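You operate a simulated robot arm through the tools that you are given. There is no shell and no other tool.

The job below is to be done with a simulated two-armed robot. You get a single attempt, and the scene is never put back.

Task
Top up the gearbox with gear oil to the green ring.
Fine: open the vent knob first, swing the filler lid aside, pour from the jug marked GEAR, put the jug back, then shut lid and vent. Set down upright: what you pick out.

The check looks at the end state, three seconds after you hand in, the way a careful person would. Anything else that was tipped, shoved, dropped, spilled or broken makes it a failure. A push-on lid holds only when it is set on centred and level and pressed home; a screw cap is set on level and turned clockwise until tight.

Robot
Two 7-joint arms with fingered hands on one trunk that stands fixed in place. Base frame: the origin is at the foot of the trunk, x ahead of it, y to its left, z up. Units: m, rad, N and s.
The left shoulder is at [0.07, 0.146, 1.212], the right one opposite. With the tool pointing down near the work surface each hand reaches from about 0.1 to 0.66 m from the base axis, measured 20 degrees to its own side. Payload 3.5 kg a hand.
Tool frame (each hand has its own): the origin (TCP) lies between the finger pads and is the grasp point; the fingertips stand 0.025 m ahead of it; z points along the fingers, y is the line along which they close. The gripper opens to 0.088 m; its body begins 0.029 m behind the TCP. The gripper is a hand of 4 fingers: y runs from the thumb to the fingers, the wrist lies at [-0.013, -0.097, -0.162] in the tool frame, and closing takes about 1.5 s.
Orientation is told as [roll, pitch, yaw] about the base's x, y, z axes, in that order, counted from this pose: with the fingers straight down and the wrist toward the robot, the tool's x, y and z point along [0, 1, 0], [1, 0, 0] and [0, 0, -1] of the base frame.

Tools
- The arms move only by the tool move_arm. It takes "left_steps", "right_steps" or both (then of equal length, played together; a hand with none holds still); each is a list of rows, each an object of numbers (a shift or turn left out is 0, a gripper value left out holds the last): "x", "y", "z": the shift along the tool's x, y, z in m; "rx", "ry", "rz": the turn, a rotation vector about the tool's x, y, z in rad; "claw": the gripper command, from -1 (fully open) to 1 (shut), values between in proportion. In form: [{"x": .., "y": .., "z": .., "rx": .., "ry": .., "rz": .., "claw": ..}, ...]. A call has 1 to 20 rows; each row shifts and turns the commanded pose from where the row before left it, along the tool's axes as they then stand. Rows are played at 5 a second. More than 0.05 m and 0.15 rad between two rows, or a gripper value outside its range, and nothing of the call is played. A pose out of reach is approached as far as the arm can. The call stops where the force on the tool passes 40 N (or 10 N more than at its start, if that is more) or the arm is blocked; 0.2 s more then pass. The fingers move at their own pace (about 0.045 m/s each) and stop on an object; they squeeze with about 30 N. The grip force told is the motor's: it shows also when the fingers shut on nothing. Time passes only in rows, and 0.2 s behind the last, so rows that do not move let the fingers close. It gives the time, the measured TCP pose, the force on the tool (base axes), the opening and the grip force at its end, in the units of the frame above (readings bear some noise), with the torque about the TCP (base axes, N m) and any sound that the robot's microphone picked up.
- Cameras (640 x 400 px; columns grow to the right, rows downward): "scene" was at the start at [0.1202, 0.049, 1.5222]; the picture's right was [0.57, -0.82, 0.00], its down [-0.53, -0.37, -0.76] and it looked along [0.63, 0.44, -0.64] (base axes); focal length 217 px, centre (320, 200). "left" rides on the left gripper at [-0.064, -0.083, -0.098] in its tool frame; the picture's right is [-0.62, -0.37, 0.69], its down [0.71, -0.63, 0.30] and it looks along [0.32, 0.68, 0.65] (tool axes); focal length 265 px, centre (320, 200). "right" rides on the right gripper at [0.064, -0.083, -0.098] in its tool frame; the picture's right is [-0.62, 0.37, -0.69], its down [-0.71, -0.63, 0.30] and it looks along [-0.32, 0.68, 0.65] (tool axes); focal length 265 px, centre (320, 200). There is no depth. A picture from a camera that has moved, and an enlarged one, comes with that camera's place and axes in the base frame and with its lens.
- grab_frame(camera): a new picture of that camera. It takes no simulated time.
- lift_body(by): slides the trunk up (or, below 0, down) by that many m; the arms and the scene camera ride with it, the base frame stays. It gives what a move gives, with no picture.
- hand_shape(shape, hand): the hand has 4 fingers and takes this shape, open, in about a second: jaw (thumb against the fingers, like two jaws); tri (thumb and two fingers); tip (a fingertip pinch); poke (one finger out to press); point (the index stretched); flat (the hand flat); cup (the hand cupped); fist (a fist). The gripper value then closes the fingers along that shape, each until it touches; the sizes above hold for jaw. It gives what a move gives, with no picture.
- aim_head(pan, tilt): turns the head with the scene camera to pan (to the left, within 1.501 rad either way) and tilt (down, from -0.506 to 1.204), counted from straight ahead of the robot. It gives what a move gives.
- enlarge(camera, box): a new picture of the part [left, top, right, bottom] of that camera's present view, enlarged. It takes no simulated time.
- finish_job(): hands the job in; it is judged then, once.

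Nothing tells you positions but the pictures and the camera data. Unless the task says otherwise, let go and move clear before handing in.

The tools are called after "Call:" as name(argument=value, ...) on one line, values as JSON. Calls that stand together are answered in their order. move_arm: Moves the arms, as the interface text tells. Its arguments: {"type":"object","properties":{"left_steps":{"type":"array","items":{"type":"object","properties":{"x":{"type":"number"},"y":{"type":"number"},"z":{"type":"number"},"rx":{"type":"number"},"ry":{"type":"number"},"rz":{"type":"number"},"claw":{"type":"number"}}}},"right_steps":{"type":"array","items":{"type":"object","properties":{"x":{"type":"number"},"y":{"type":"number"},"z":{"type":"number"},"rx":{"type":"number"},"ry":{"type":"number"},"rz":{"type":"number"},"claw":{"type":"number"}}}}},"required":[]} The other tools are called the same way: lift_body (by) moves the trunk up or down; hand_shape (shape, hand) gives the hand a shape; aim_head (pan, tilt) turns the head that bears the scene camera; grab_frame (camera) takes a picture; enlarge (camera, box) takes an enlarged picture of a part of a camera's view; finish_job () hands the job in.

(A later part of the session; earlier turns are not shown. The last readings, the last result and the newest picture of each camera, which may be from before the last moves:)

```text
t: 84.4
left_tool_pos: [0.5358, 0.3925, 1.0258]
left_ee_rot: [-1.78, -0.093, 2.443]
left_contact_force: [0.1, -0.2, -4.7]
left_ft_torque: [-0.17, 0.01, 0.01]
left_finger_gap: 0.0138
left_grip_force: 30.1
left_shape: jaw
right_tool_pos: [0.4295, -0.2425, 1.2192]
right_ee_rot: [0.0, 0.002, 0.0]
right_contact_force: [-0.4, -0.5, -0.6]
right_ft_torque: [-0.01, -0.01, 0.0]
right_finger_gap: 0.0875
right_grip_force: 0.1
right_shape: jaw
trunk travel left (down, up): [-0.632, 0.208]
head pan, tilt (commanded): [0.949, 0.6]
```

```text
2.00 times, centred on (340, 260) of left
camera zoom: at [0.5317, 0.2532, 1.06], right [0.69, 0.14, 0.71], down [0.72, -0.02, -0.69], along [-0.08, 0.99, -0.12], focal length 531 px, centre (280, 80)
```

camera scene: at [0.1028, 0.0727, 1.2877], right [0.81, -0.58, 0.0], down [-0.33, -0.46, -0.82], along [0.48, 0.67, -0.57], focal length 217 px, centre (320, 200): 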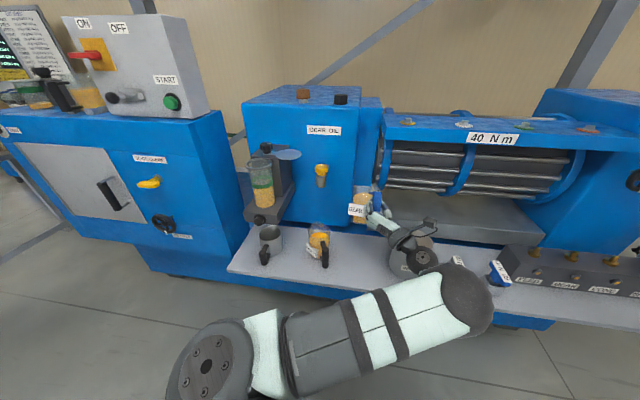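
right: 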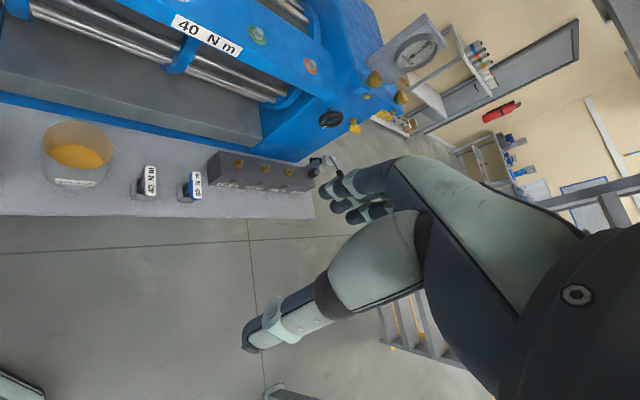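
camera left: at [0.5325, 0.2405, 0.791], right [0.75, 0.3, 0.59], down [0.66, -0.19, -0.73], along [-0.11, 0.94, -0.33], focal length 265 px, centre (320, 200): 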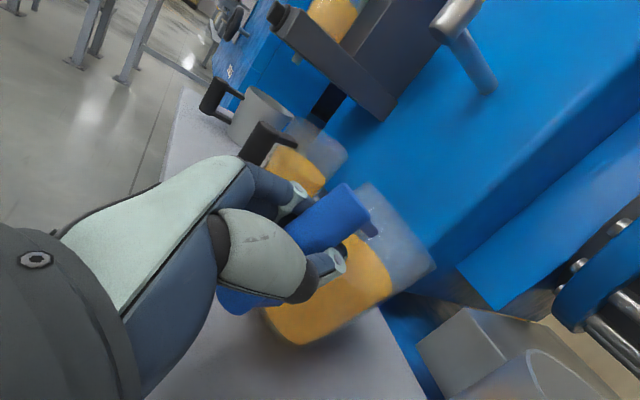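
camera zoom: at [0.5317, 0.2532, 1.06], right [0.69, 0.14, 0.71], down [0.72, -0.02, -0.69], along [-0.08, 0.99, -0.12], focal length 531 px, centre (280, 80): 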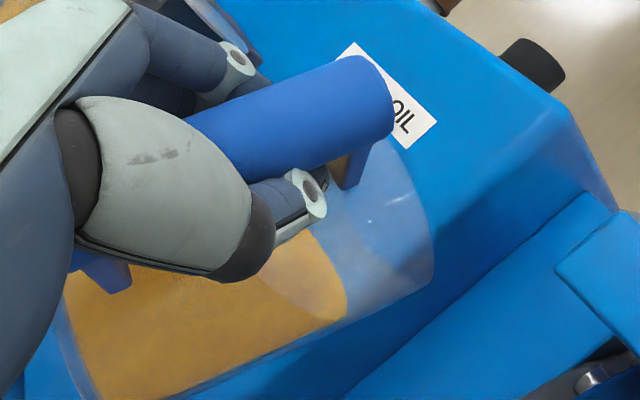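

No further slip. I'll raise another 10 cm.

Call:
lift_body(by=0.1)

Call:
grab_frame(camera="left")

Call:
grab_frame(camera="scene")

```text
t: 85.8
left_tool_pos: [0.5361, 0.3919, 1.1236]
left_ee_rot: [-1.78, -0.092, 2.442]
left_contact_force: [0.2, -0.6, -4.0]
left_ft_torque: [-0.12, 0.01, -0.02]
left_finger_gap: 0.0134
left_grip_force: 30.6
left_shape: jaw
right_tool_pos: [0.4296, -0.2433, 1.3187]
right_ee_rot: [0.0, 0.002, 0.0]
right_contact_force: [0.0, -0.1, 0.2]
right_ft_torque: [-0.01, 0.01, 0.04]
right_finger_gap: 0.0877
right_grip_force: 0.0
right_shape: jaw
trunk travel left (down, up): [-0.732, 0.108]
head pan, tilt (commanded): [0.949, 0.6]
```

```text
taken
camera left: at [0.5317, 0.2532, 1.16], right [0.69, 0.14, 0.71], down [0.72, -0.02, -0.69], along [-0.08, 0.99, -0.12], focal length 265 px, centre (320, 200)
```

left: 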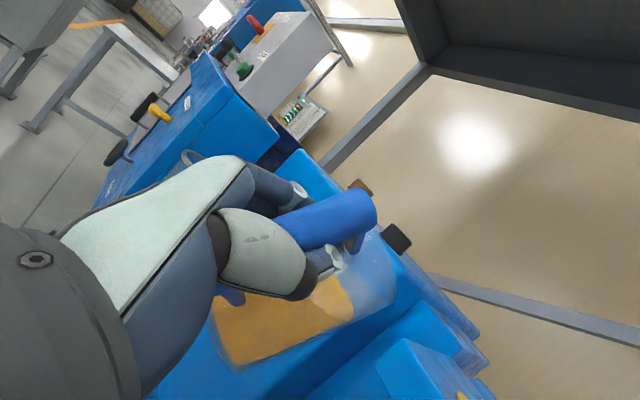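

```text
taken
camera scene: at [0.103, 0.0728, 1.4877], right [0.81, -0.58, 0.0], down [-0.33, -0.46, -0.82], along [0.48, 0.67, -0.57], focal length 217 px, centre (320, 200)
```

scene: 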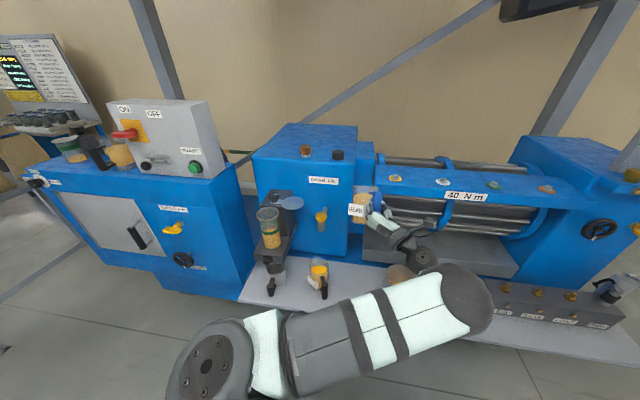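

The jug is well clear now at TCP z 1.12. I'll move it slowly leftward toward the cup.

Call:
move_arm(left_steps=[{"y": 0.01, "x": 0.0008, "z": -0.0006}, {"y": 0.015, "x": 0.0013, "z": -0.0009}, {"y": 0.02, "x": 0.0017, "z": -0.0012}, {"y": 0.02, "x": 0.0017, "z": -0.0012}, {"y": 0.02, "x": 0.0017, "z": -0.0012}, {"y": 0.02, "x": 0.0017, "z": -0.0012}, {"y": 0.015, "x": 0.0013, "z": -0.0009}, {"y": 0.01, "x": 0.0008, "z": -0.0006}])

Call:
grab_frame(camera="left")

Call:
grab_frame(camera="scene")

```text
t: 87.6
left_tool_pos: [0.454, 0.4753, 1.1339]
left_ee_rot: [-1.779, -0.094, 2.446]
left_contact_force: [0.7, -0.4, -5.1]
left_ft_torque: [-0.16, 0.03, -0.03]
left_finger_gap: 0.0134
left_grip_force: 29.7
left_shape: jaw
left hand out of reach, approached as far as the arm can: row 6, 7, 8
right_tool_pos: [0.4297, -0.2429, 1.3182]
right_ee_rot: [0.001, -0.001, 0.0]
right_contact_force: [-0.5, 0.2, -0.4]
right_ft_torque: [0.0, 0.02, 0.04]
right_finger_gap: 0.0875
right_grip_force: 0.1
right_shape: jaw
trunk travel left (down, up): [-0.732, 0.108]
head pan, tilt (commanded): [0.949, 0.6]
```

```text
taken
camera left: at [0.4508, 0.3355, 1.1692], right [0.69, 0.14, 0.71], down [0.72, -0.02, -0.69], along [-0.08, 0.99, -0.12], focal length 265 px, centre (320, 200)
```

left: 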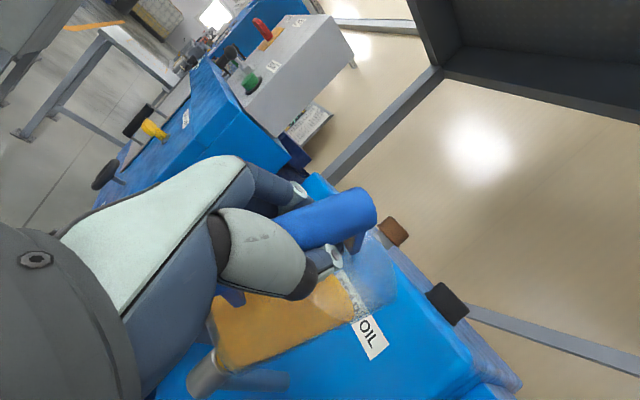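

```text
taken
camera scene: at [0.1025, 0.0733, 1.4877], right [0.81, -0.58, 0.0], down [-0.33, -0.46, -0.82], along [0.48, 0.67, -0.57], focal length 217 px, centre (320, 200)
```

scene: 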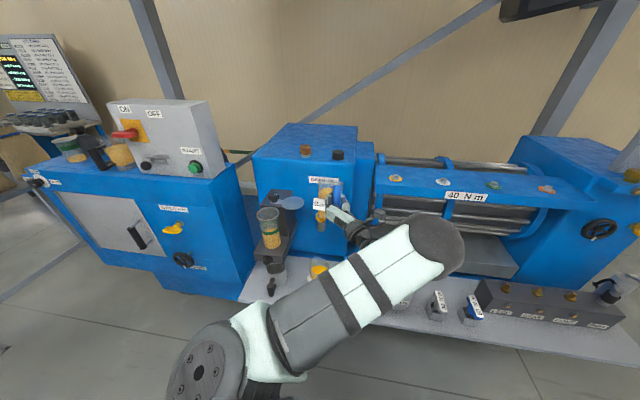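

I've hit a reach limit at this hand azimuth. I'll rotate the hand about vertical (spout swinging left) to make room, then continue left.

Call:
move_arm(left_steps=[{"rx": -0.04, "ry": 0.004, "rz": 0.008}, {"rx": -0.058, "ry": 0.0056, "rz": 0.0125}, {"rx": -0.058, "ry": 0.0056, "rz": 0.0125}, {"rx": -0.058, "ry": 0.0056, "rz": 0.0125}, {"rx": -0.058, "ry": 0.0056, "rz": 0.0125}, {"rx": -0.058, "ry": 0.0056, "rz": 0.0125}, {"rx": -0.058, "ry": 0.0056, "rz": 0.0125}, {"rx": -0.04, "ry": 0.004, "rz": 0.008}, {}])

Call:
grab_frame(camera="left")

Call:
grab_frame(camera="scene")

```text
t: 89.6
left_tool_pos: [0.456, 0.4747, 1.1356]
left_ee_rot: [-1.781, -0.095, 2.881]
left_contact_force: [-1.1, -0.3, -4.2]
left_ft_torque: [-0.16, -0.08, 0.03]
left_finger_gap: 0.0134
left_grip_force: 30.2
left_shape: jaw
right_tool_pos: [0.4301, -0.2439, 1.3191]
right_ee_rot: [0.001, -0.002, 0.0]
right_contact_force: [-0.2, 0.1, -0.7]
right_ft_torque: [-0.01, 0.0, -0.02]
right_finger_gap: 0.0876
right_grip_force: 0.1
right_shape: jaw
trunk travel left (down, up): [-0.732, 0.108]
head pan, tilt (commanded): [0.949, 0.6]
```

```text
taken
camera left: at [0.5106, 0.3467, 1.1701], right [0.56, 0.42, 0.71], down [0.66, 0.29, -0.69], along [-0.49, 0.86, -0.12], focal length 265 px, centre (320, 200)
```

left: 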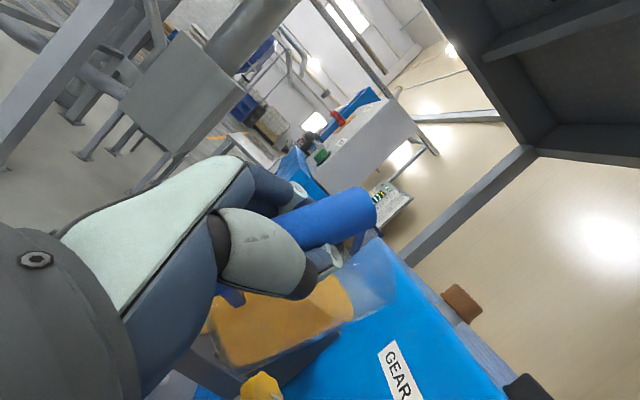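

```text
taken
camera scene: at [0.1025, 0.0729, 1.4878], right [0.81, -0.58, 0.0], down [-0.33, -0.46, -0.82], along [0.48, 0.67, -0.57], focal length 217 px, centre (320, 200)
```

scene: 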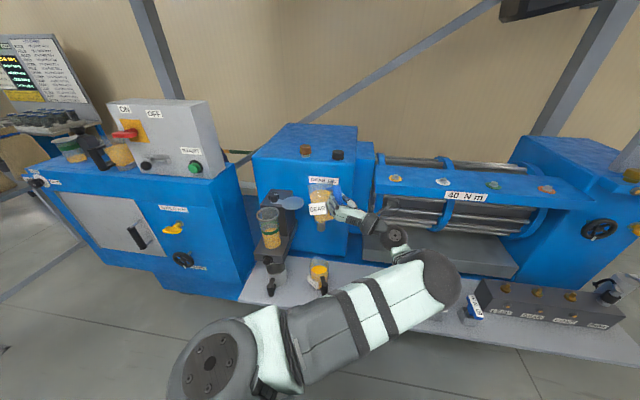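

Call:
enlarge(camera="scene", box=[240, 170, 400, 260])

Call:
enlarge(camera="left", box=[190, 160, 430, 380])

```text
4.00 times, centred on (320, 215) of scene
camera zoom: at [0.1025, 0.0729, 1.4878], right [0.81, -0.58, 0.0], down [-0.33, -0.46, -0.82], along [0.48, 0.67, -0.57], focal length 868 px, centre (320, 140)
```

zoom: 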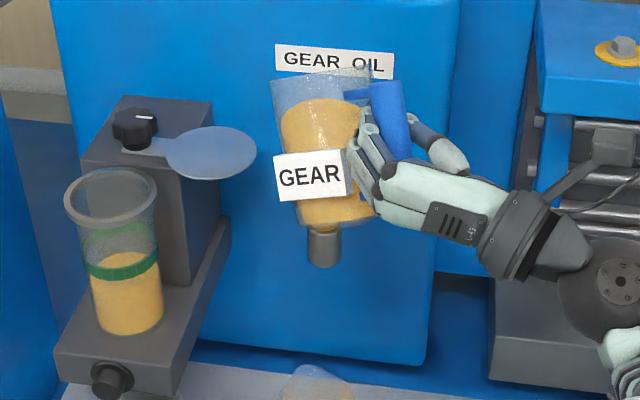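

```text
1.82 times, centred on (310, 270) of left
camera zoom: at [0.5106, 0.3467, 1.1701], right [0.56, 0.42, 0.71], down [0.66, 0.29, -0.69], along [-0.49, 0.86, -0.12], focal length 483 px, centre (338, 73)
```

zoom: 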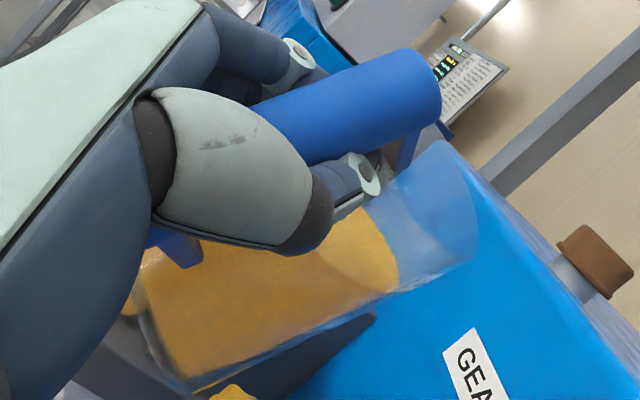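

Call:
enlarge(camera="scene", box=[298, 178, 348, 220])

Call:
enlarge(camera="left", box=[320, 210, 400, 290])

```text
9.52 times, centred on (323, 199) of scene
camera zoom: at [0.1025, 0.0729, 1.4878], right [0.81, -0.58, 0.0], down [-0.33, -0.46, -0.82], along [0.48, 0.67, -0.57], focal length 2067 px, centre (291, 210)
```

zoom: 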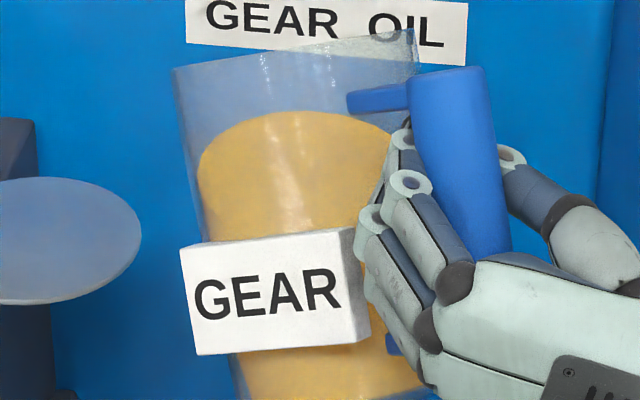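

```text
5.00 times, centred on (360, 250) of left
camera zoom: at [0.5106, 0.3467, 1.1701], right [0.56, 0.42, 0.71], down [0.66, 0.29, -0.69], along [-0.49, 0.86, -0.12], focal length 1327 px, centre (120, -50)
```

zoom: 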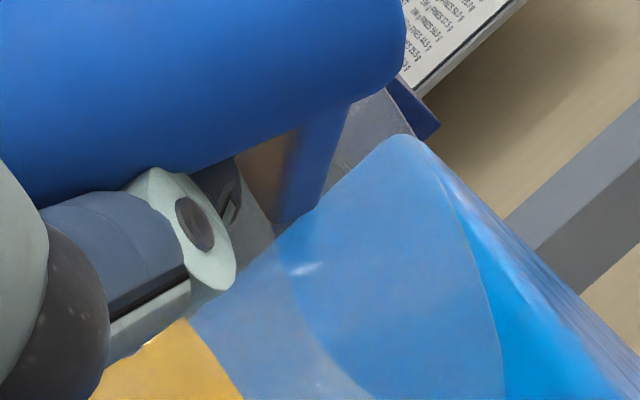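

The spout lip is at about (0.443, 0.618, 1.11) now. I'll shift slowly so it comes over the cup at (0.312, 0.698).

Call:
move_arm(left_steps=[{"x": 0.0014, "y": 0.0092, "z": 0.0025}, {"x": 0.0028, "y": 0.0183, "z": 0.005}, {"x": 0.0028, "y": 0.0183, "z": 0.005}, {"x": 0.0028, "y": 0.0183, "z": 0.005}, {"x": 0.0014, "y": 0.0092, "z": 0.0025}, {}])

Call:
grab_frame(camera="left")

Call:
enlarge(camera="scene", box=[240, 150, 400, 260])

```text
t: 91.0
left_tool_pos: [0.3901, 0.5145, 1.1334]
left_ee_rot: [-1.78, -0.091, 2.882]
left_contact_force: [-0.5, -0.1, -3.6]
left_ft_torque: [-0.16, -0.05, 0.03]
left_finger_gap: 0.0133
left_grip_force: 30.1
left_shape: jaw
right_tool_pos: [0.4301, -0.242, 1.3186]
right_ee_rot: [0.001, 0.0, 0.002]
right_contact_force: [0.3, 0.2, 0.0]
right_ft_torque: [-0.04, 0.03, 0.02]
right_finger_gap: 0.0876
right_grip_force: 0.1
right_shape: jaw
trunk travel left (down, up): [-0.732, 0.108]
head pan, tilt (commanded): [0.949, 0.6]
```

```text
taken
camera left: at [0.4455, 0.3871, 1.1698], right [0.56, 0.42, 0.71], down [0.66, 0.28, -0.69], along [-0.49, 0.86, -0.12], focal length 265 px, centre (320, 200)
```

left: 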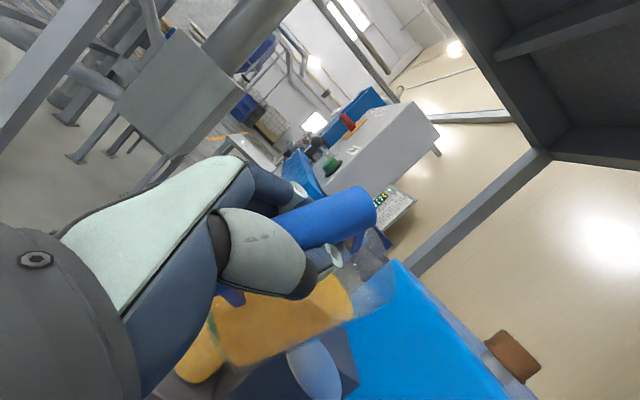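

```text
3.64 times, centred on (320, 205) of scene
camera zoom: at [0.1028, 0.0728, 1.4877], right [0.81, -0.58, 0.0], down [-0.33, -0.46, -0.82], along [0.48, 0.67, -0.57], focal length 789 px, centre (320, 182)
```

zoom: 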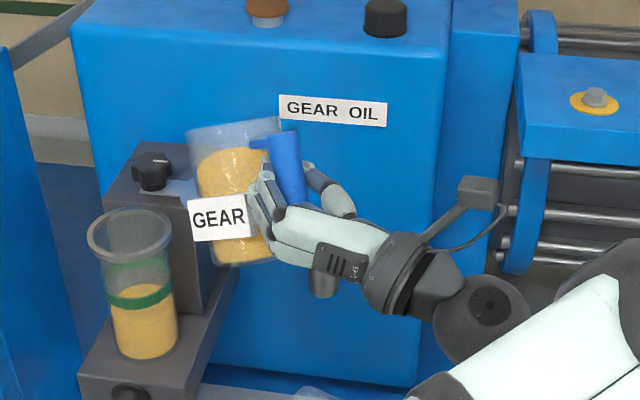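

The halfway move went well with no reach issue. I'll do the second half.

Call:
move_arm(left_steps=[{"x": 0.0014, "y": 0.0092, "z": 0.0025}, {"x": 0.0028, "y": 0.0183, "z": 0.005}, {"x": 0.0028, "y": 0.0183, "z": 0.005}, {"x": 0.0028, "y": 0.0183, "z": 0.005}, {"x": 0.0014, "y": 0.0092, "z": 0.0025}, {}])

Call:
grab_frame(camera="left")

Call:
enlarge(camera="scene", box=[220, 150, 380, 260])

```text
t: 92.4
left_tool_pos: [0.3326, 0.5517, 1.1405]
left_ee_rot: [-1.779, -0.094, 2.886]
left_contact_force: [0.1, -0.4, -4.0]
left_ft_torque: [-0.13, 0.0, -0.03]
left_finger_gap: 0.0133
left_grip_force: 30.8
left_shape: jaw
left hand out of reach, approached as far as the arm can: row 5
right_tool_pos: [0.4296, -0.2425, 1.3189]
right_ee_rot: [0.001, -0.001, 0.0]
right_contact_force: [0.5, 0.3, 0.1]
right_ft_torque: [0.0, -0.01, 0.02]
right_finger_gap: 0.0875
right_grip_force: 0.1
right_shape: jaw
trunk travel left (down, up): [-0.732, 0.108]
head pan, tilt (commanded): [0.949, 0.6]
```

```text
taken
camera left: at [0.389, 0.4242, 1.1755], right [0.56, 0.42, 0.71], down [0.66, 0.29, -0.69], along [-0.49, 0.86, -0.12], focal length 265 px, centre (320, 200)
```

left: 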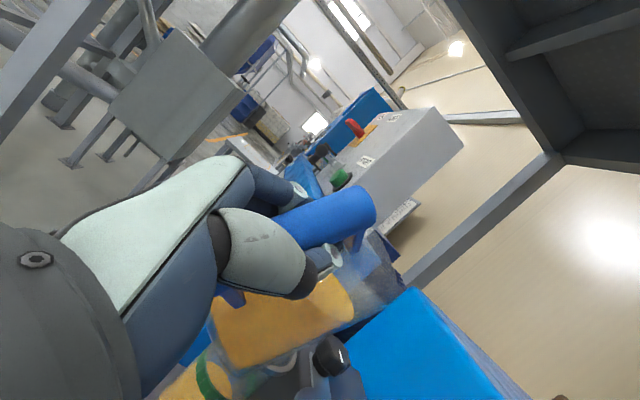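

```text
3.64 times, centred on (300, 205) of scene
camera zoom: at [0.1026, 0.0727, 1.4878], right [0.81, -0.58, 0.0], down [-0.33, -0.46, -0.82], along [0.48, 0.67, -0.57], focal length 789 px, centre (393, 182)
```

zoom: 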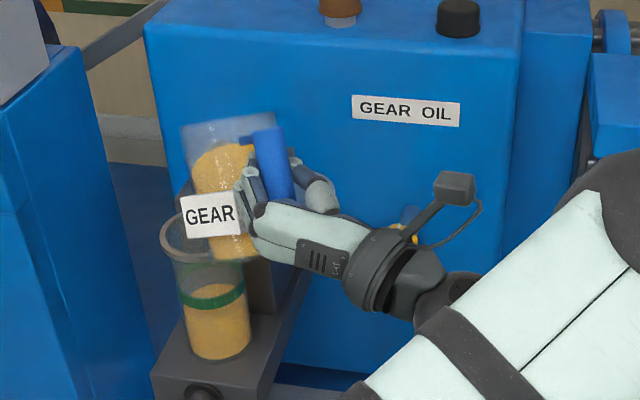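

The spout is over the cup mouth (lip about (0.316, 0.70), z 1.11). I'll lower 3 cm for a shorter pour, then look at the cup closely before tilting.

Call:
lift_body(by=-0.03)

Call:
enlarge(camera="scene", box=[250, 165, 320, 260])

Call:
enlarge(camera="left", box=[150, 200, 430, 400])

```text
t: 93.1
left_tool_pos: [0.3327, 0.5523, 1.1103]
left_ee_rot: [-1.778, -0.095, 2.882]
left_contact_force: [0.2, 0.4, -4.6]
left_ft_torque: [-0.16, -0.06, 0.04]
left_finger_gap: 0.0132
left_grip_force: 30.1
left_shape: jaw
right_tool_pos: [0.4286, -0.2419, 1.289]
right_ee_rot: [-0.001, 0.0, 0.001]
right_contact_force: [0.7, 0.0, -0.2]
right_ft_torque: [0.0, 0.0, -0.01]
right_finger_gap: 0.0875
right_grip_force: 0.1
right_shape: jaw
trunk travel left (down, up): [-0.702, 0.138]
head pan, tilt (commanded): [0.949, 0.6]
```

```text
4.21 times, centred on (285, 212) of scene
camera zoom: at [0.1021, 0.0732, 1.4577], right [0.81, -0.58, 0.0], down [-0.33, -0.46, -0.82], along [0.48, 0.67, -0.57], focal length 914 px, centre (467, 147)
```

zoom: 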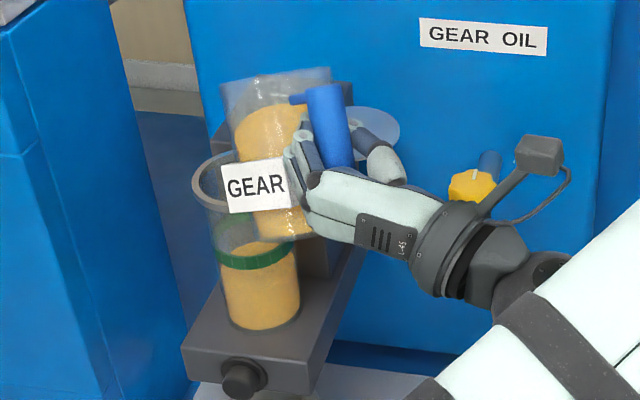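

```text
2.00 times, centred on (290, 300) of left
camera zoom: at [0.3888, 0.4245, 1.1454], right [0.56, 0.42, 0.71], down [0.66, 0.29, -0.69], along [-0.49, 0.86, -0.12], focal length 531 px, centre (380, 0)
```

zoom: 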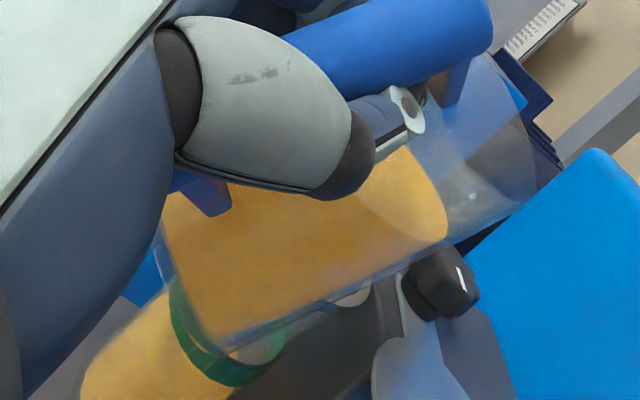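

The spout position matters here, so I'll zoom in on the jug's rim from both cameras to pin down the lip relative to the cup's mouth.

Call:
enlarge(camera="left", box=[330, 210, 430, 330])

Call:
enlarge(camera="scene", box=[258, 175, 308, 220])

```text
3.33 times, centred on (380, 270) of left
camera zoom: at [0.3888, 0.4245, 1.1454], right [0.56, 0.42, 0.71], down [0.66, 0.29, -0.69], along [-0.49, 0.86, -0.12], focal length 885 px, centre (120, -33)
```

zoom: 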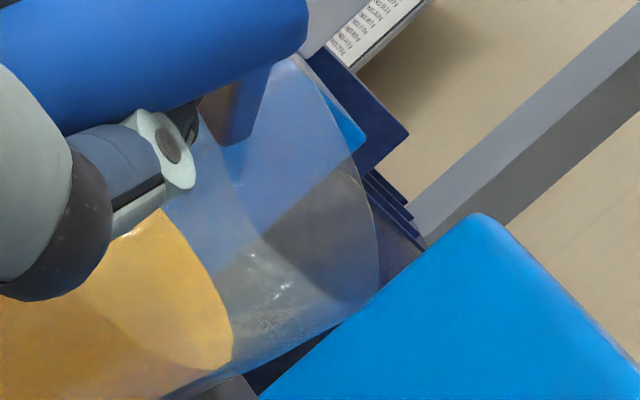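

```text
8.89 times, centred on (283, 198) of scene
camera zoom: at [0.1021, 0.0732, 1.4577], right [0.81, -0.58, 0.0], down [-0.33, -0.46, -0.82], along [0.48, 0.67, -0.57], focal length 1930 px, centre (649, 222)
```

zoom: 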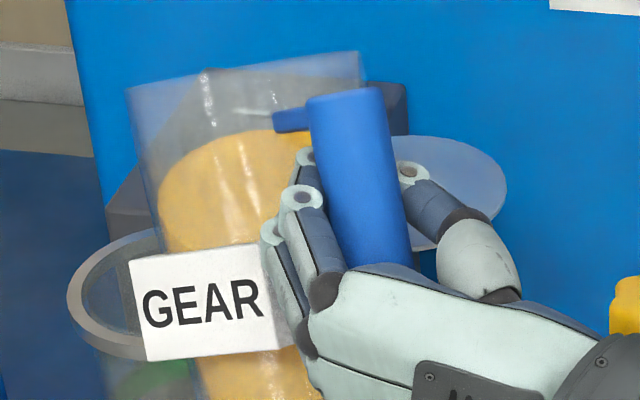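

My refined estimate puts the spout tip at about (0.327, 0.690), and it will draw back as I tilt. I'll nudge the jug about 2 cm forward-left so it stays centred over the mouth.

Call:
move_arm(left_steps=[{"x": 0.0015, "y": 0.0057, "z": 0.0045}, {"x": 0.0015, "y": 0.0057, "z": 0.0045}, {"x": 0.0015, "y": 0.0057, "z": 0.0045}, {}])

Call:
enlarge(camera="scene", box=[250, 165, 320, 260])

Call:
enlarge(camera="left", box=[150, 200, 430, 400])

```text
t: 94.1
left_tool_pos: [0.3231, 0.5718, 1.1124]
left_ee_rot: [-1.777, -0.093, 2.883]
left_contact_force: [0.0, 0.6, -4.5]
left_ft_torque: [-0.12, -0.01, 0.01]
left_finger_gap: 0.0131
left_grip_force: 30.2
left_shape: jaw
left hand out of reach, approached as far as the arm can: row 3
right_tool_pos: [0.4305, -0.2425, 1.289]
right_ee_rot: [0.001, 0.0, 0.0]
right_contact_force: [-0.1, 0.1, 0.7]
right_ft_torque: [-0.01, 0.02, 0.0]
right_finger_gap: 0.0872
right_grip_force: 0.0
right_shape: jaw
trunk travel left (down, up): [-0.702, 0.138]
head pan, tilt (commanded): [0.949, 0.6]
```

```text
4.21 times, centred on (285, 212) of scene
camera zoom: at [0.1026, 0.073, 1.4577], right [0.81, -0.58, 0.0], down [-0.33, -0.46, -0.82], along [0.48, 0.67, -0.57], focal length 914 px, centre (467, 147)
```

zoom: 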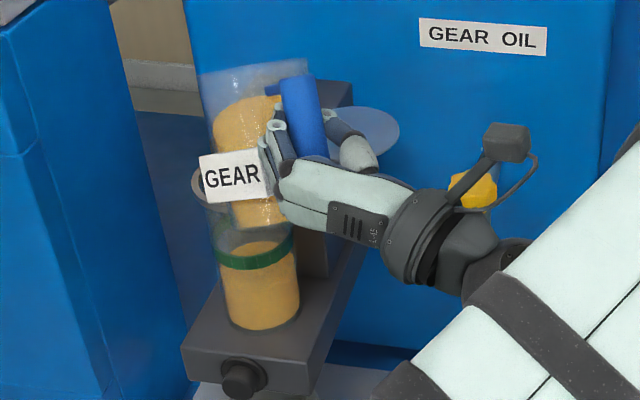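

```text
2.00 times, centred on (290, 300) of left
camera zoom: at [0.38, 0.4441, 1.147], right [0.56, 0.42, 0.71], down [0.66, 0.29, -0.69], along [-0.5, 0.86, -0.12], focal length 531 px, centre (380, 0)
```

zoom: 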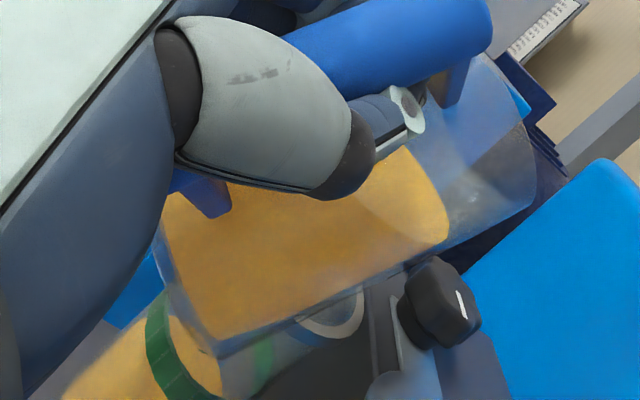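

The spout is positioned over the mouth, and the cup's ring and level are visible to the head camera. I'll begin tilting in small steps, checking the level each time.

Call:
move_arm(left_steps=[{"ry": 0.035}, {"ry": 0.035}, {"ry": 0.035}, {}])

Call:
enlarge(camera="scene", box=[255, 170, 315, 250])

```text
t: 95.1
left_tool_pos: [0.3233, 0.5709, 1.1119]
left_ee_rot: [-1.671, -0.096, 2.885]
left_contact_force: [-1.2, 0.1, -3.5]
left_ft_torque: [-0.11, -0.05, -0.01]
left_finger_gap: 0.0133
left_grip_force: 29.7
left_shape: jaw
right_tool_pos: [0.4297, -0.2426, 1.29]
right_ee_rot: [0.0, -0.002, 0.0]
right_contact_force: [0.6, 0.8, 0.6]
right_ft_torque: [-0.04, 0.0, 0.0]
right_finger_gap: 0.0877
right_grip_force: 0.2
right_shape: jaw
trunk travel left (down, up): [-0.702, 0.138]
head pan, tilt (commanded): [0.949, 0.6]
```

```text
5.00 times, centred on (285, 210) of scene
camera zoom: at [0.1025, 0.0731, 1.4577], right [0.81, -0.58, 0.0], down [-0.33, -0.46, -0.82], along [0.48, 0.67, -0.57], focal length 1085 px, centre (495, 150)
```

zoom: 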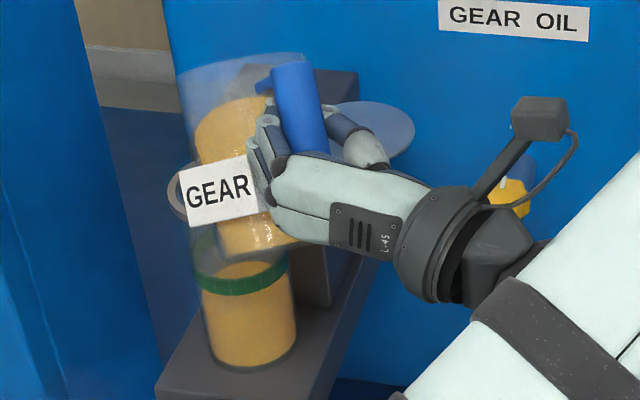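

No flow yet. I'll tilt a little more.

Call:
move_arm(left_steps=[{"ry": 0.035}, {"ry": 0.035}, {}, {}])

Call:
enlarge(camera="scene", box=[255, 170, 315, 250])

Call:
grab_frame(camera="left")

```text
t: 96.1
left_tool_pos: [0.3221, 0.5707, 1.1123]
left_ee_rot: [-1.601, -0.094, 2.883]
left_contact_force: [-0.5, 0.4, -4.7]
left_ft_torque: [-0.1, -0.06, 0.06]
left_finger_gap: 0.0133
left_grip_force: 30.0
left_shape: jaw
right_tool_pos: [0.4297, -0.2439, 1.2893]
right_ee_rot: [0.001, 0.0, 0.0]
right_contact_force: [0.6, 0.7, -1.5]
right_ft_torque: [0.03, 0.0, 0.05]
right_finger_gap: 0.0873
right_grip_force: 0.0
right_shape: jaw
trunk travel left (down, up): [-0.702, 0.138]
head pan, tilt (commanded): [0.949, 0.6]
```

```text
5.00 times, centred on (285, 210) of scene
camera zoom: at [0.1024, 0.0731, 1.4578], right [0.81, -0.58, 0.0], down [-0.33, -0.46, -0.82], along [0.48, 0.67, -0.57], focal length 1085 px, centre (495, 150)
```

zoom: 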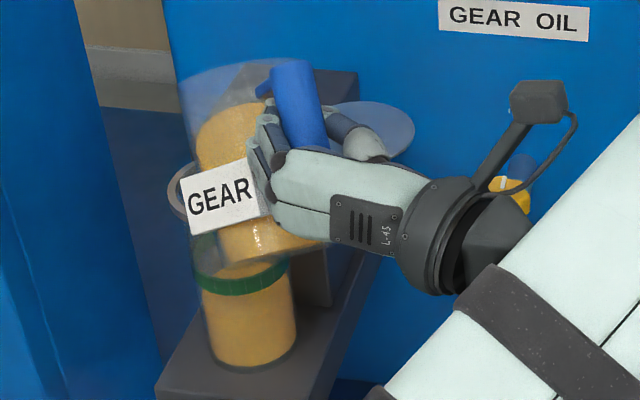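

```text
taken
camera left: at [0.383, 0.4518, 1.1652], right [0.58, 0.54, 0.6], down [0.63, 0.17, -0.76], along [-0.52, 0.82, -0.24], focal length 265 px, centre (320, 200)
```

left: 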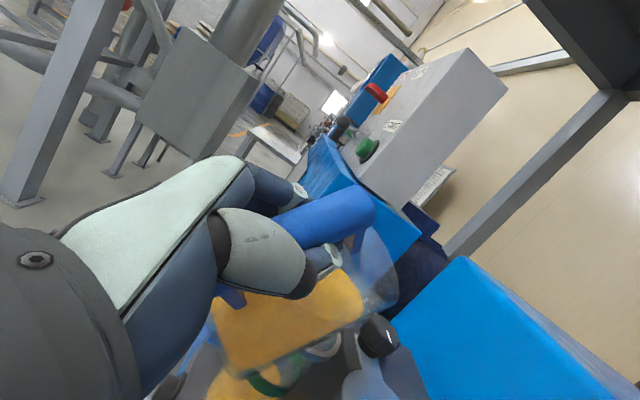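

Still no visible change in the cup. Another small tilt.

Call:
move_arm(left_steps=[{"ry": 0.035}, {"ry": 0.035}, {}, {}])

Call:
enlarge(camera="scene", box=[255, 170, 315, 250])

Call:
enlarge(camera="left", box=[180, 210, 420, 400])

```text
t: 97.1
left_tool_pos: [0.3226, 0.5718, 1.1122]
left_ee_rot: [-1.531, -0.094, 2.883]
left_contact_force: [-0.3, 0.1, -4.4]
left_ft_torque: [-0.09, -0.07, -0.01]
left_finger_gap: 0.013
left_grip_force: 30.4
left_shape: jaw
right_tool_pos: [0.4307, -0.2414, 1.2891]
right_ee_rot: [0.0, -0.001, 0.0]
right_contact_force: [-0.3, 0.8, -0.2]
right_ft_torque: [0.02, 0.01, -0.01]
right_finger_gap: 0.0876
right_grip_force: 0.0
right_shape: jaw
trunk travel left (down, up): [-0.702, 0.138]
head pan, tilt (commanded): [0.949, 0.6]
```

```text
5.00 times, centred on (285, 210) of scene
camera zoom: at [0.1024, 0.0731, 1.4578], right [0.81, -0.58, 0.0], down [-0.33, -0.46, -0.82], along [0.48, 0.67, -0.57], focal length 1085 px, centre (495, 150)
```

zoom: 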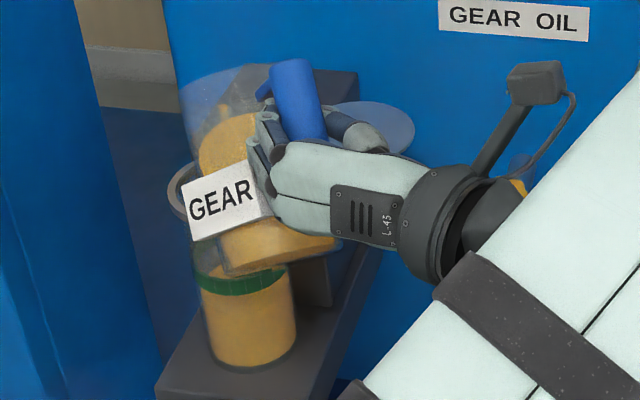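

```text
2.11 times, centred on (300, 305) of left
camera zoom: at [0.385, 0.4562, 1.1724], right [0.59, 0.58, 0.56], down [0.61, 0.12, -0.78], along [-0.53, 0.8, -0.28], focal length 559 px, centre (362, -21)
```

zoom: 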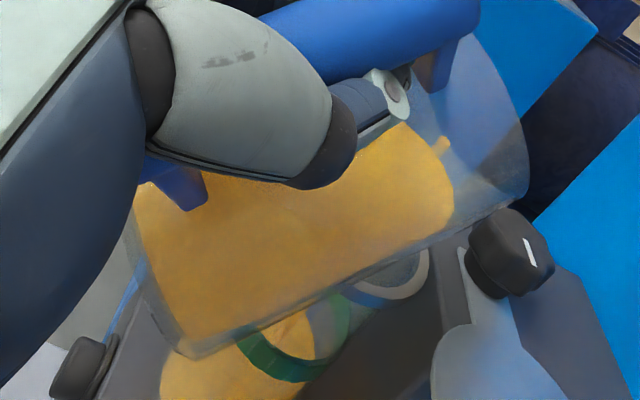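

Oil has reached the spout (a small tongue is visible at the lip), so flow is starting. I'll hold and let a little time pass, then check the level.

Call:
move_arm(left_steps=[{}, {}, {}])

Call:
enlarge(camera="scene", box=[255, 170, 315, 250])

Call:
enlarge(camera="left", box=[180, 210, 420, 400])

```text
t: 97.9
left_tool_pos: [0.3217, 0.5723, 1.1126]
left_ee_rot: [-1.533, -0.093, 2.884]
left_contact_force: [0.8, 0.6, -4.7]
left_ft_torque: [-0.11, -0.04, -0.01]
left_finger_gap: 0.0133
left_grip_force: 30.8
left_shape: jaw
right_tool_pos: [0.4299, -0.242, 1.2881]
right_ee_rot: [0.001, 0.001, 0.001]
right_contact_force: [-0.3, -0.1, -0.5]
right_ft_torque: [0.01, 0.0, 0.03]
right_finger_gap: 0.0875
right_grip_force: 0.0
right_shape: jaw
trunk travel left (down, up): [-0.702, 0.138]
head pan, tilt (commanded): [0.949, 0.6]
```

```text
5.00 times, centred on (285, 210) of scene
camera zoom: at [0.1024, 0.073, 1.4578], right [0.81, -0.58, 0.0], down [-0.33, -0.46, -0.82], along [0.48, 0.67, -0.57], focal length 1085 px, centre (495, 150)
```

zoom: 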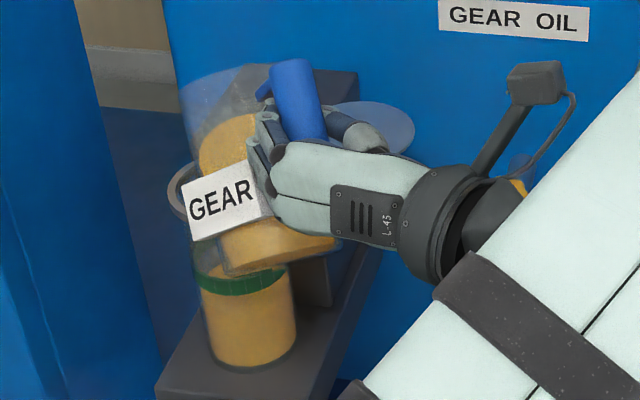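

```text
2.11 times, centred on (300, 305) of left
camera zoom: at [0.385, 0.4562, 1.1724], right [0.59, 0.58, 0.56], down [0.61, 0.12, -0.78], along [-0.53, 0.8, -0.28], focal length 559 px, centre (362, -21)
```

zoom: 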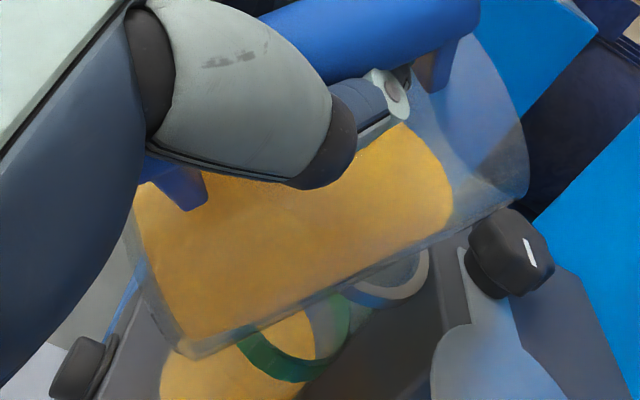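

It flowed briefly and stopped, so the amount poured follows the tilt in a controllable way. I'll continue with small increments.

Call:
move_arm(left_steps=[{"ry": 0.035}, {}, {"ry": 0.035}, {}, {}, {}])

Call:
enlarge(camera="scene", box=[255, 170, 315, 250])

Call:
enlarge(camera="left", box=[180, 210, 420, 400])

```text
t: 99.3
left_tool_pos: [0.3236, 0.5704, 1.1132]
left_ee_rot: [-1.463, -0.095, 2.883]
left_contact_force: [-0.1, 0.0, -4.4]
left_ft_torque: [-0.09, -0.08, 0.01]
left_finger_gap: 0.0133
left_grip_force: 30.3
left_shape: jaw
right_tool_pos: [0.429, -0.2424, 1.2876]
right_ee_rot: [-0.001, 0.001, -0.001]
right_contact_force: [0.8, -0.1, 0.8]
right_ft_torque: [0.01, -0.02, 0.0]
right_finger_gap: 0.0874
right_grip_force: 0.0
right_shape: jaw
trunk travel left (down, up): [-0.702, 0.138]
head pan, tilt (commanded): [0.949, 0.6]
```

```text
5.00 times, centred on (285, 210) of scene
camera zoom: at [0.1023, 0.0729, 1.4578], right [0.81, -0.58, 0.0], down [-0.33, -0.46, -0.82], along [0.48, 0.67, -0.57], focal length 1085 px, centre (495, 150)
```

zoom: 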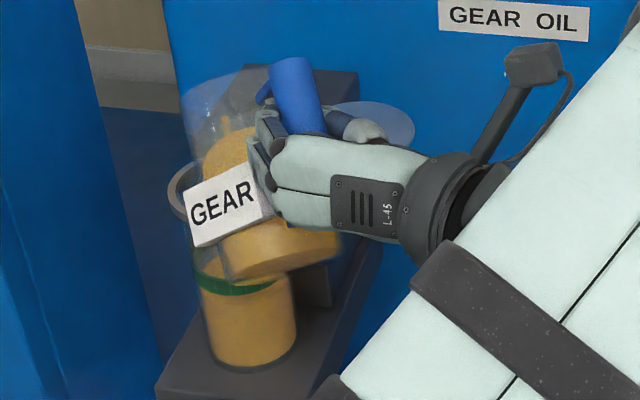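

```text
2.11 times, centred on (300, 305) of left
camera zoom: at [0.3869, 0.461, 1.179], right [0.6, 0.62, 0.5], down [0.6, 0.08, -0.8], along [-0.54, 0.78, -0.33], focal length 559 px, centre (362, -21)
```

zoom: 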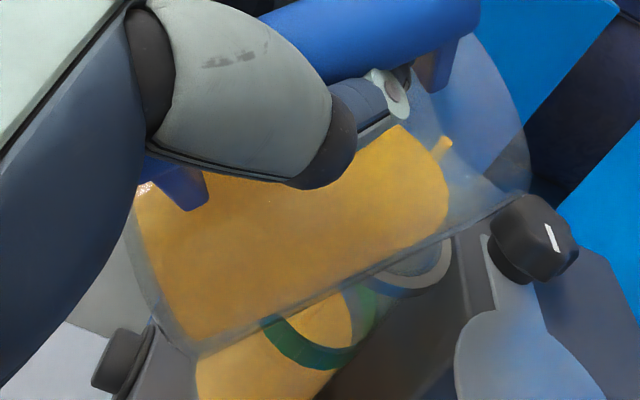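

Oil is flowing and the level is rising. I'll let this increment finish.

Call:
move_arm(left_steps=[{}, {}, {}])

Call:
enlarge(camera="left", box=[180, 210, 420, 400])

Call:
enlarge(camera="left", box=[260, 310, 380, 400])

Call:
enlarge(camera="scene", box=[255, 195, 295, 250])

```text
t: 100.1
left_tool_pos: [0.3234, 0.5714, 1.1131]
left_ee_rot: [-1.463, -0.095, 2.883]
left_contact_force: [-0.3, 0.1, -3.7]
left_ft_torque: [-0.07, -0.04, -0.01]
left_finger_gap: 0.013
left_grip_force: 29.7
left_shape: jaw
right_tool_pos: [0.4301, -0.2432, 1.289]
right_ee_rot: [-0.001, 0.002, -0.001]
right_contact_force: [-1.1, 0.4, -0.4]
right_ft_torque: [0.0, 0.02, 0.04]
right_finger_gap: 0.0875
right_grip_force: 0.0
right_shape: jaw
trunk travel left (down, up): [-0.702, 0.138]
head pan, tilt (commanded): [0.949, 0.6]
```

```text
2.11 times, centred on (300, 305) of left
camera zoom: at [0.3871, 0.4611, 1.1789], right [0.6, 0.62, 0.5], down [0.6, 0.08, -0.8], along [-0.54, 0.78, -0.33], focal length 559 px, centre (362, -21)
```

zoom: 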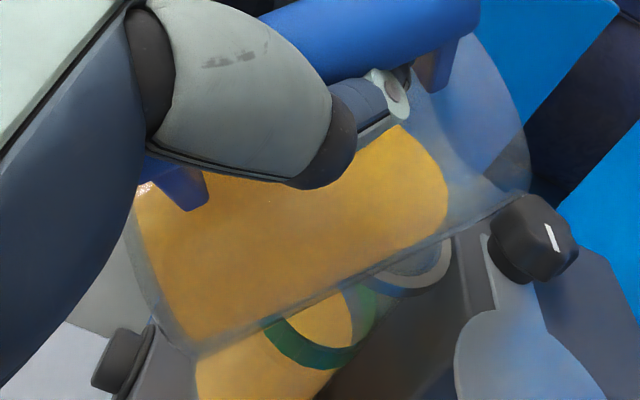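

```text
4.44 times, centred on (320, 355) of left
camera zoom: at [0.3871, 0.4611, 1.1789], right [0.6, 0.62, 0.5], down [0.6, 0.08, -0.8], along [-0.54, 0.78, -0.33], focal length 1180 px, centre (320, -489)
```

zoom: 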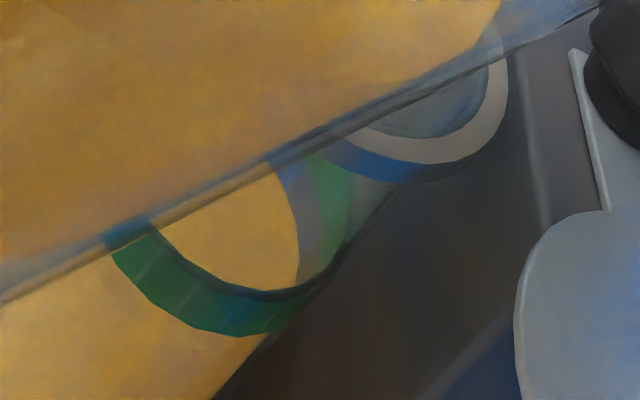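

```text
7.27 times, centred on (275, 222) of scene
camera zoom: at [0.1024, 0.073, 1.4578], right [0.81, -0.58, 0.0], down [-0.33, -0.46, -0.82], along [0.48, 0.67, -0.57], focal length 1579 px, centre (647, 36)
```

zoom: 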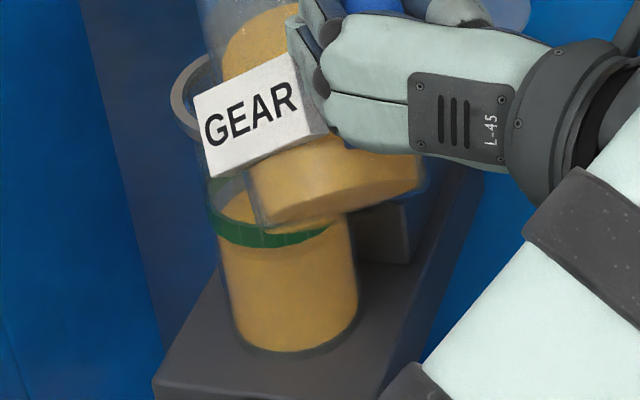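

The increment finished. I'll zoom on the cup to read the level against the ring.

Call:
enlarge(camera="scene", box=[256, 212, 284, 232])

Call:
enlarge(camera="left", box=[280, 335, 340, 375])

```text
16.00 times, centred on (270, 222) of scene
camera zoom: at [0.1024, 0.073, 1.4578], right [0.81, -0.58, 0.0], down [-0.33, -0.46, -0.82], along [0.48, 0.67, -0.57], focal length 3473 px, centre (1120, -152)
```

zoom: 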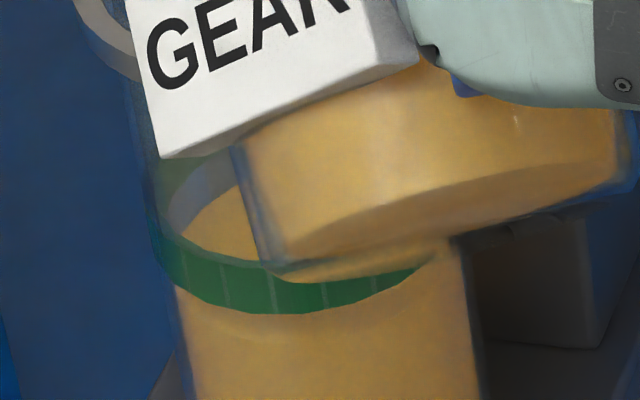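

```text
10.00 times, centred on (310, 355) of left
camera zoom: at [0.3871, 0.4611, 1.1789], right [0.6, 0.62, 0.5], down [0.6, 0.08, -0.8], along [-0.54, 0.78, -0.33], focal length 2654 px, centre (420, -1350)
```

zoom: 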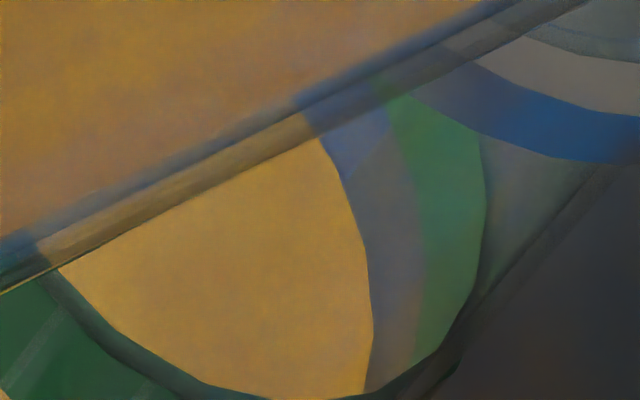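

The level has risen from about 0.899 to 0.910, and the ring band spans 0.922 to 0.939. About 20 mm more to go, so I'll tilt another ~3.5° in two steps.

Call:
move_arm(left_steps=[{"ry": 0.03}, {}, {"ry": 0.03}, {}, {}, {}, {}, {}])

Call:
enlarge(camera="left", box=[260, 310, 380, 400])

Call:
enlarge(camera="scene", box=[256, 205, 296, 232])

Call:
enlarge(camera="left", box=[180, 210, 420, 400])

```text
t: 101.9
left_tool_pos: [0.3235, 0.5709, 1.1116]
left_ee_rot: [-1.404, -0.093, 2.883]
left_contact_force: [0.1, 0.0, -3.0]
left_ft_torque: [-0.08, -0.07, 0.02]
left_finger_gap: 0.0131
left_grip_force: 30.7
left_shape: jaw
right_tool_pos: [0.4295, -0.2428, 1.289]
right_ee_rot: [0.0, 0.001, -0.001]
right_contact_force: [0.3, -0.5, -0.1]
right_ft_torque: [0.02, -0.04, 0.03]
right_finger_gap: 0.0877
right_grip_force: 0.0
right_shape: jaw
trunk travel left (down, up): [-0.702, 0.138]
head pan, tilt (commanded): [0.949, 0.6]
```

```text
4.44 times, centred on (320, 355) of left
camera zoom: at [0.3887, 0.465, 1.1843], right [0.6, 0.65, 0.46], down [0.58, 0.03, -0.81], along [-0.55, 0.76, -0.36], focal length 1180 px, centre (320, -489)
```

zoom: 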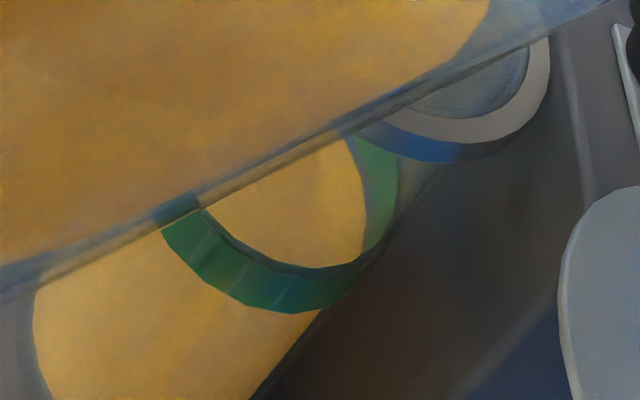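

```text
14.81 times, centred on (276, 218) of scene
camera zoom: at [0.1024, 0.0729, 1.4578], right [0.81, -0.58, 0.0], down [-0.33, -0.46, -0.82], along [0.48, 0.67, -0.57], focal length 3216 px, centre (972, -74)
```

zoom: 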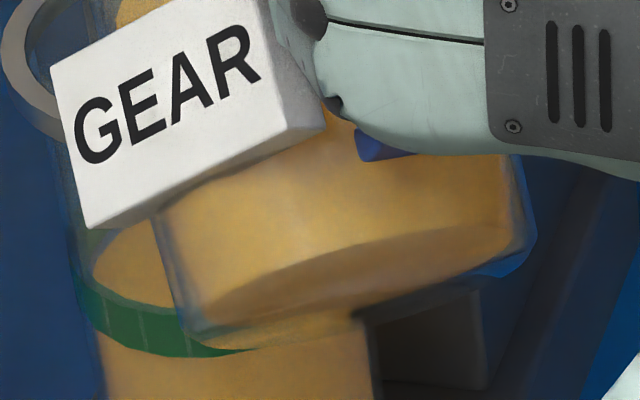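

```text
2.11 times, centred on (300, 305) of left
camera zoom: at [0.3887, 0.465, 1.1843], right [0.6, 0.65, 0.46], down [0.58, 0.03, -0.81], along [-0.55, 0.76, -0.36], focal length 559 px, centre (362, -21)
```

zoom: 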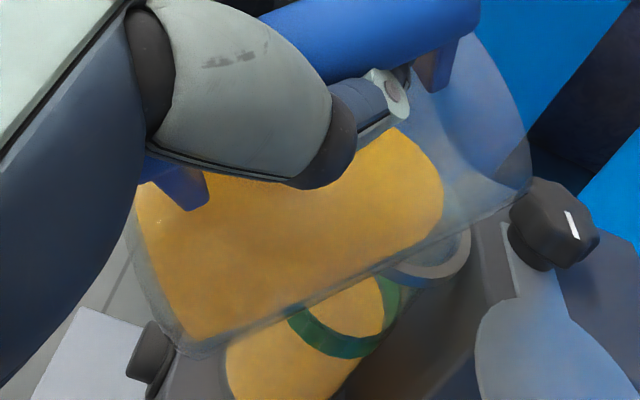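

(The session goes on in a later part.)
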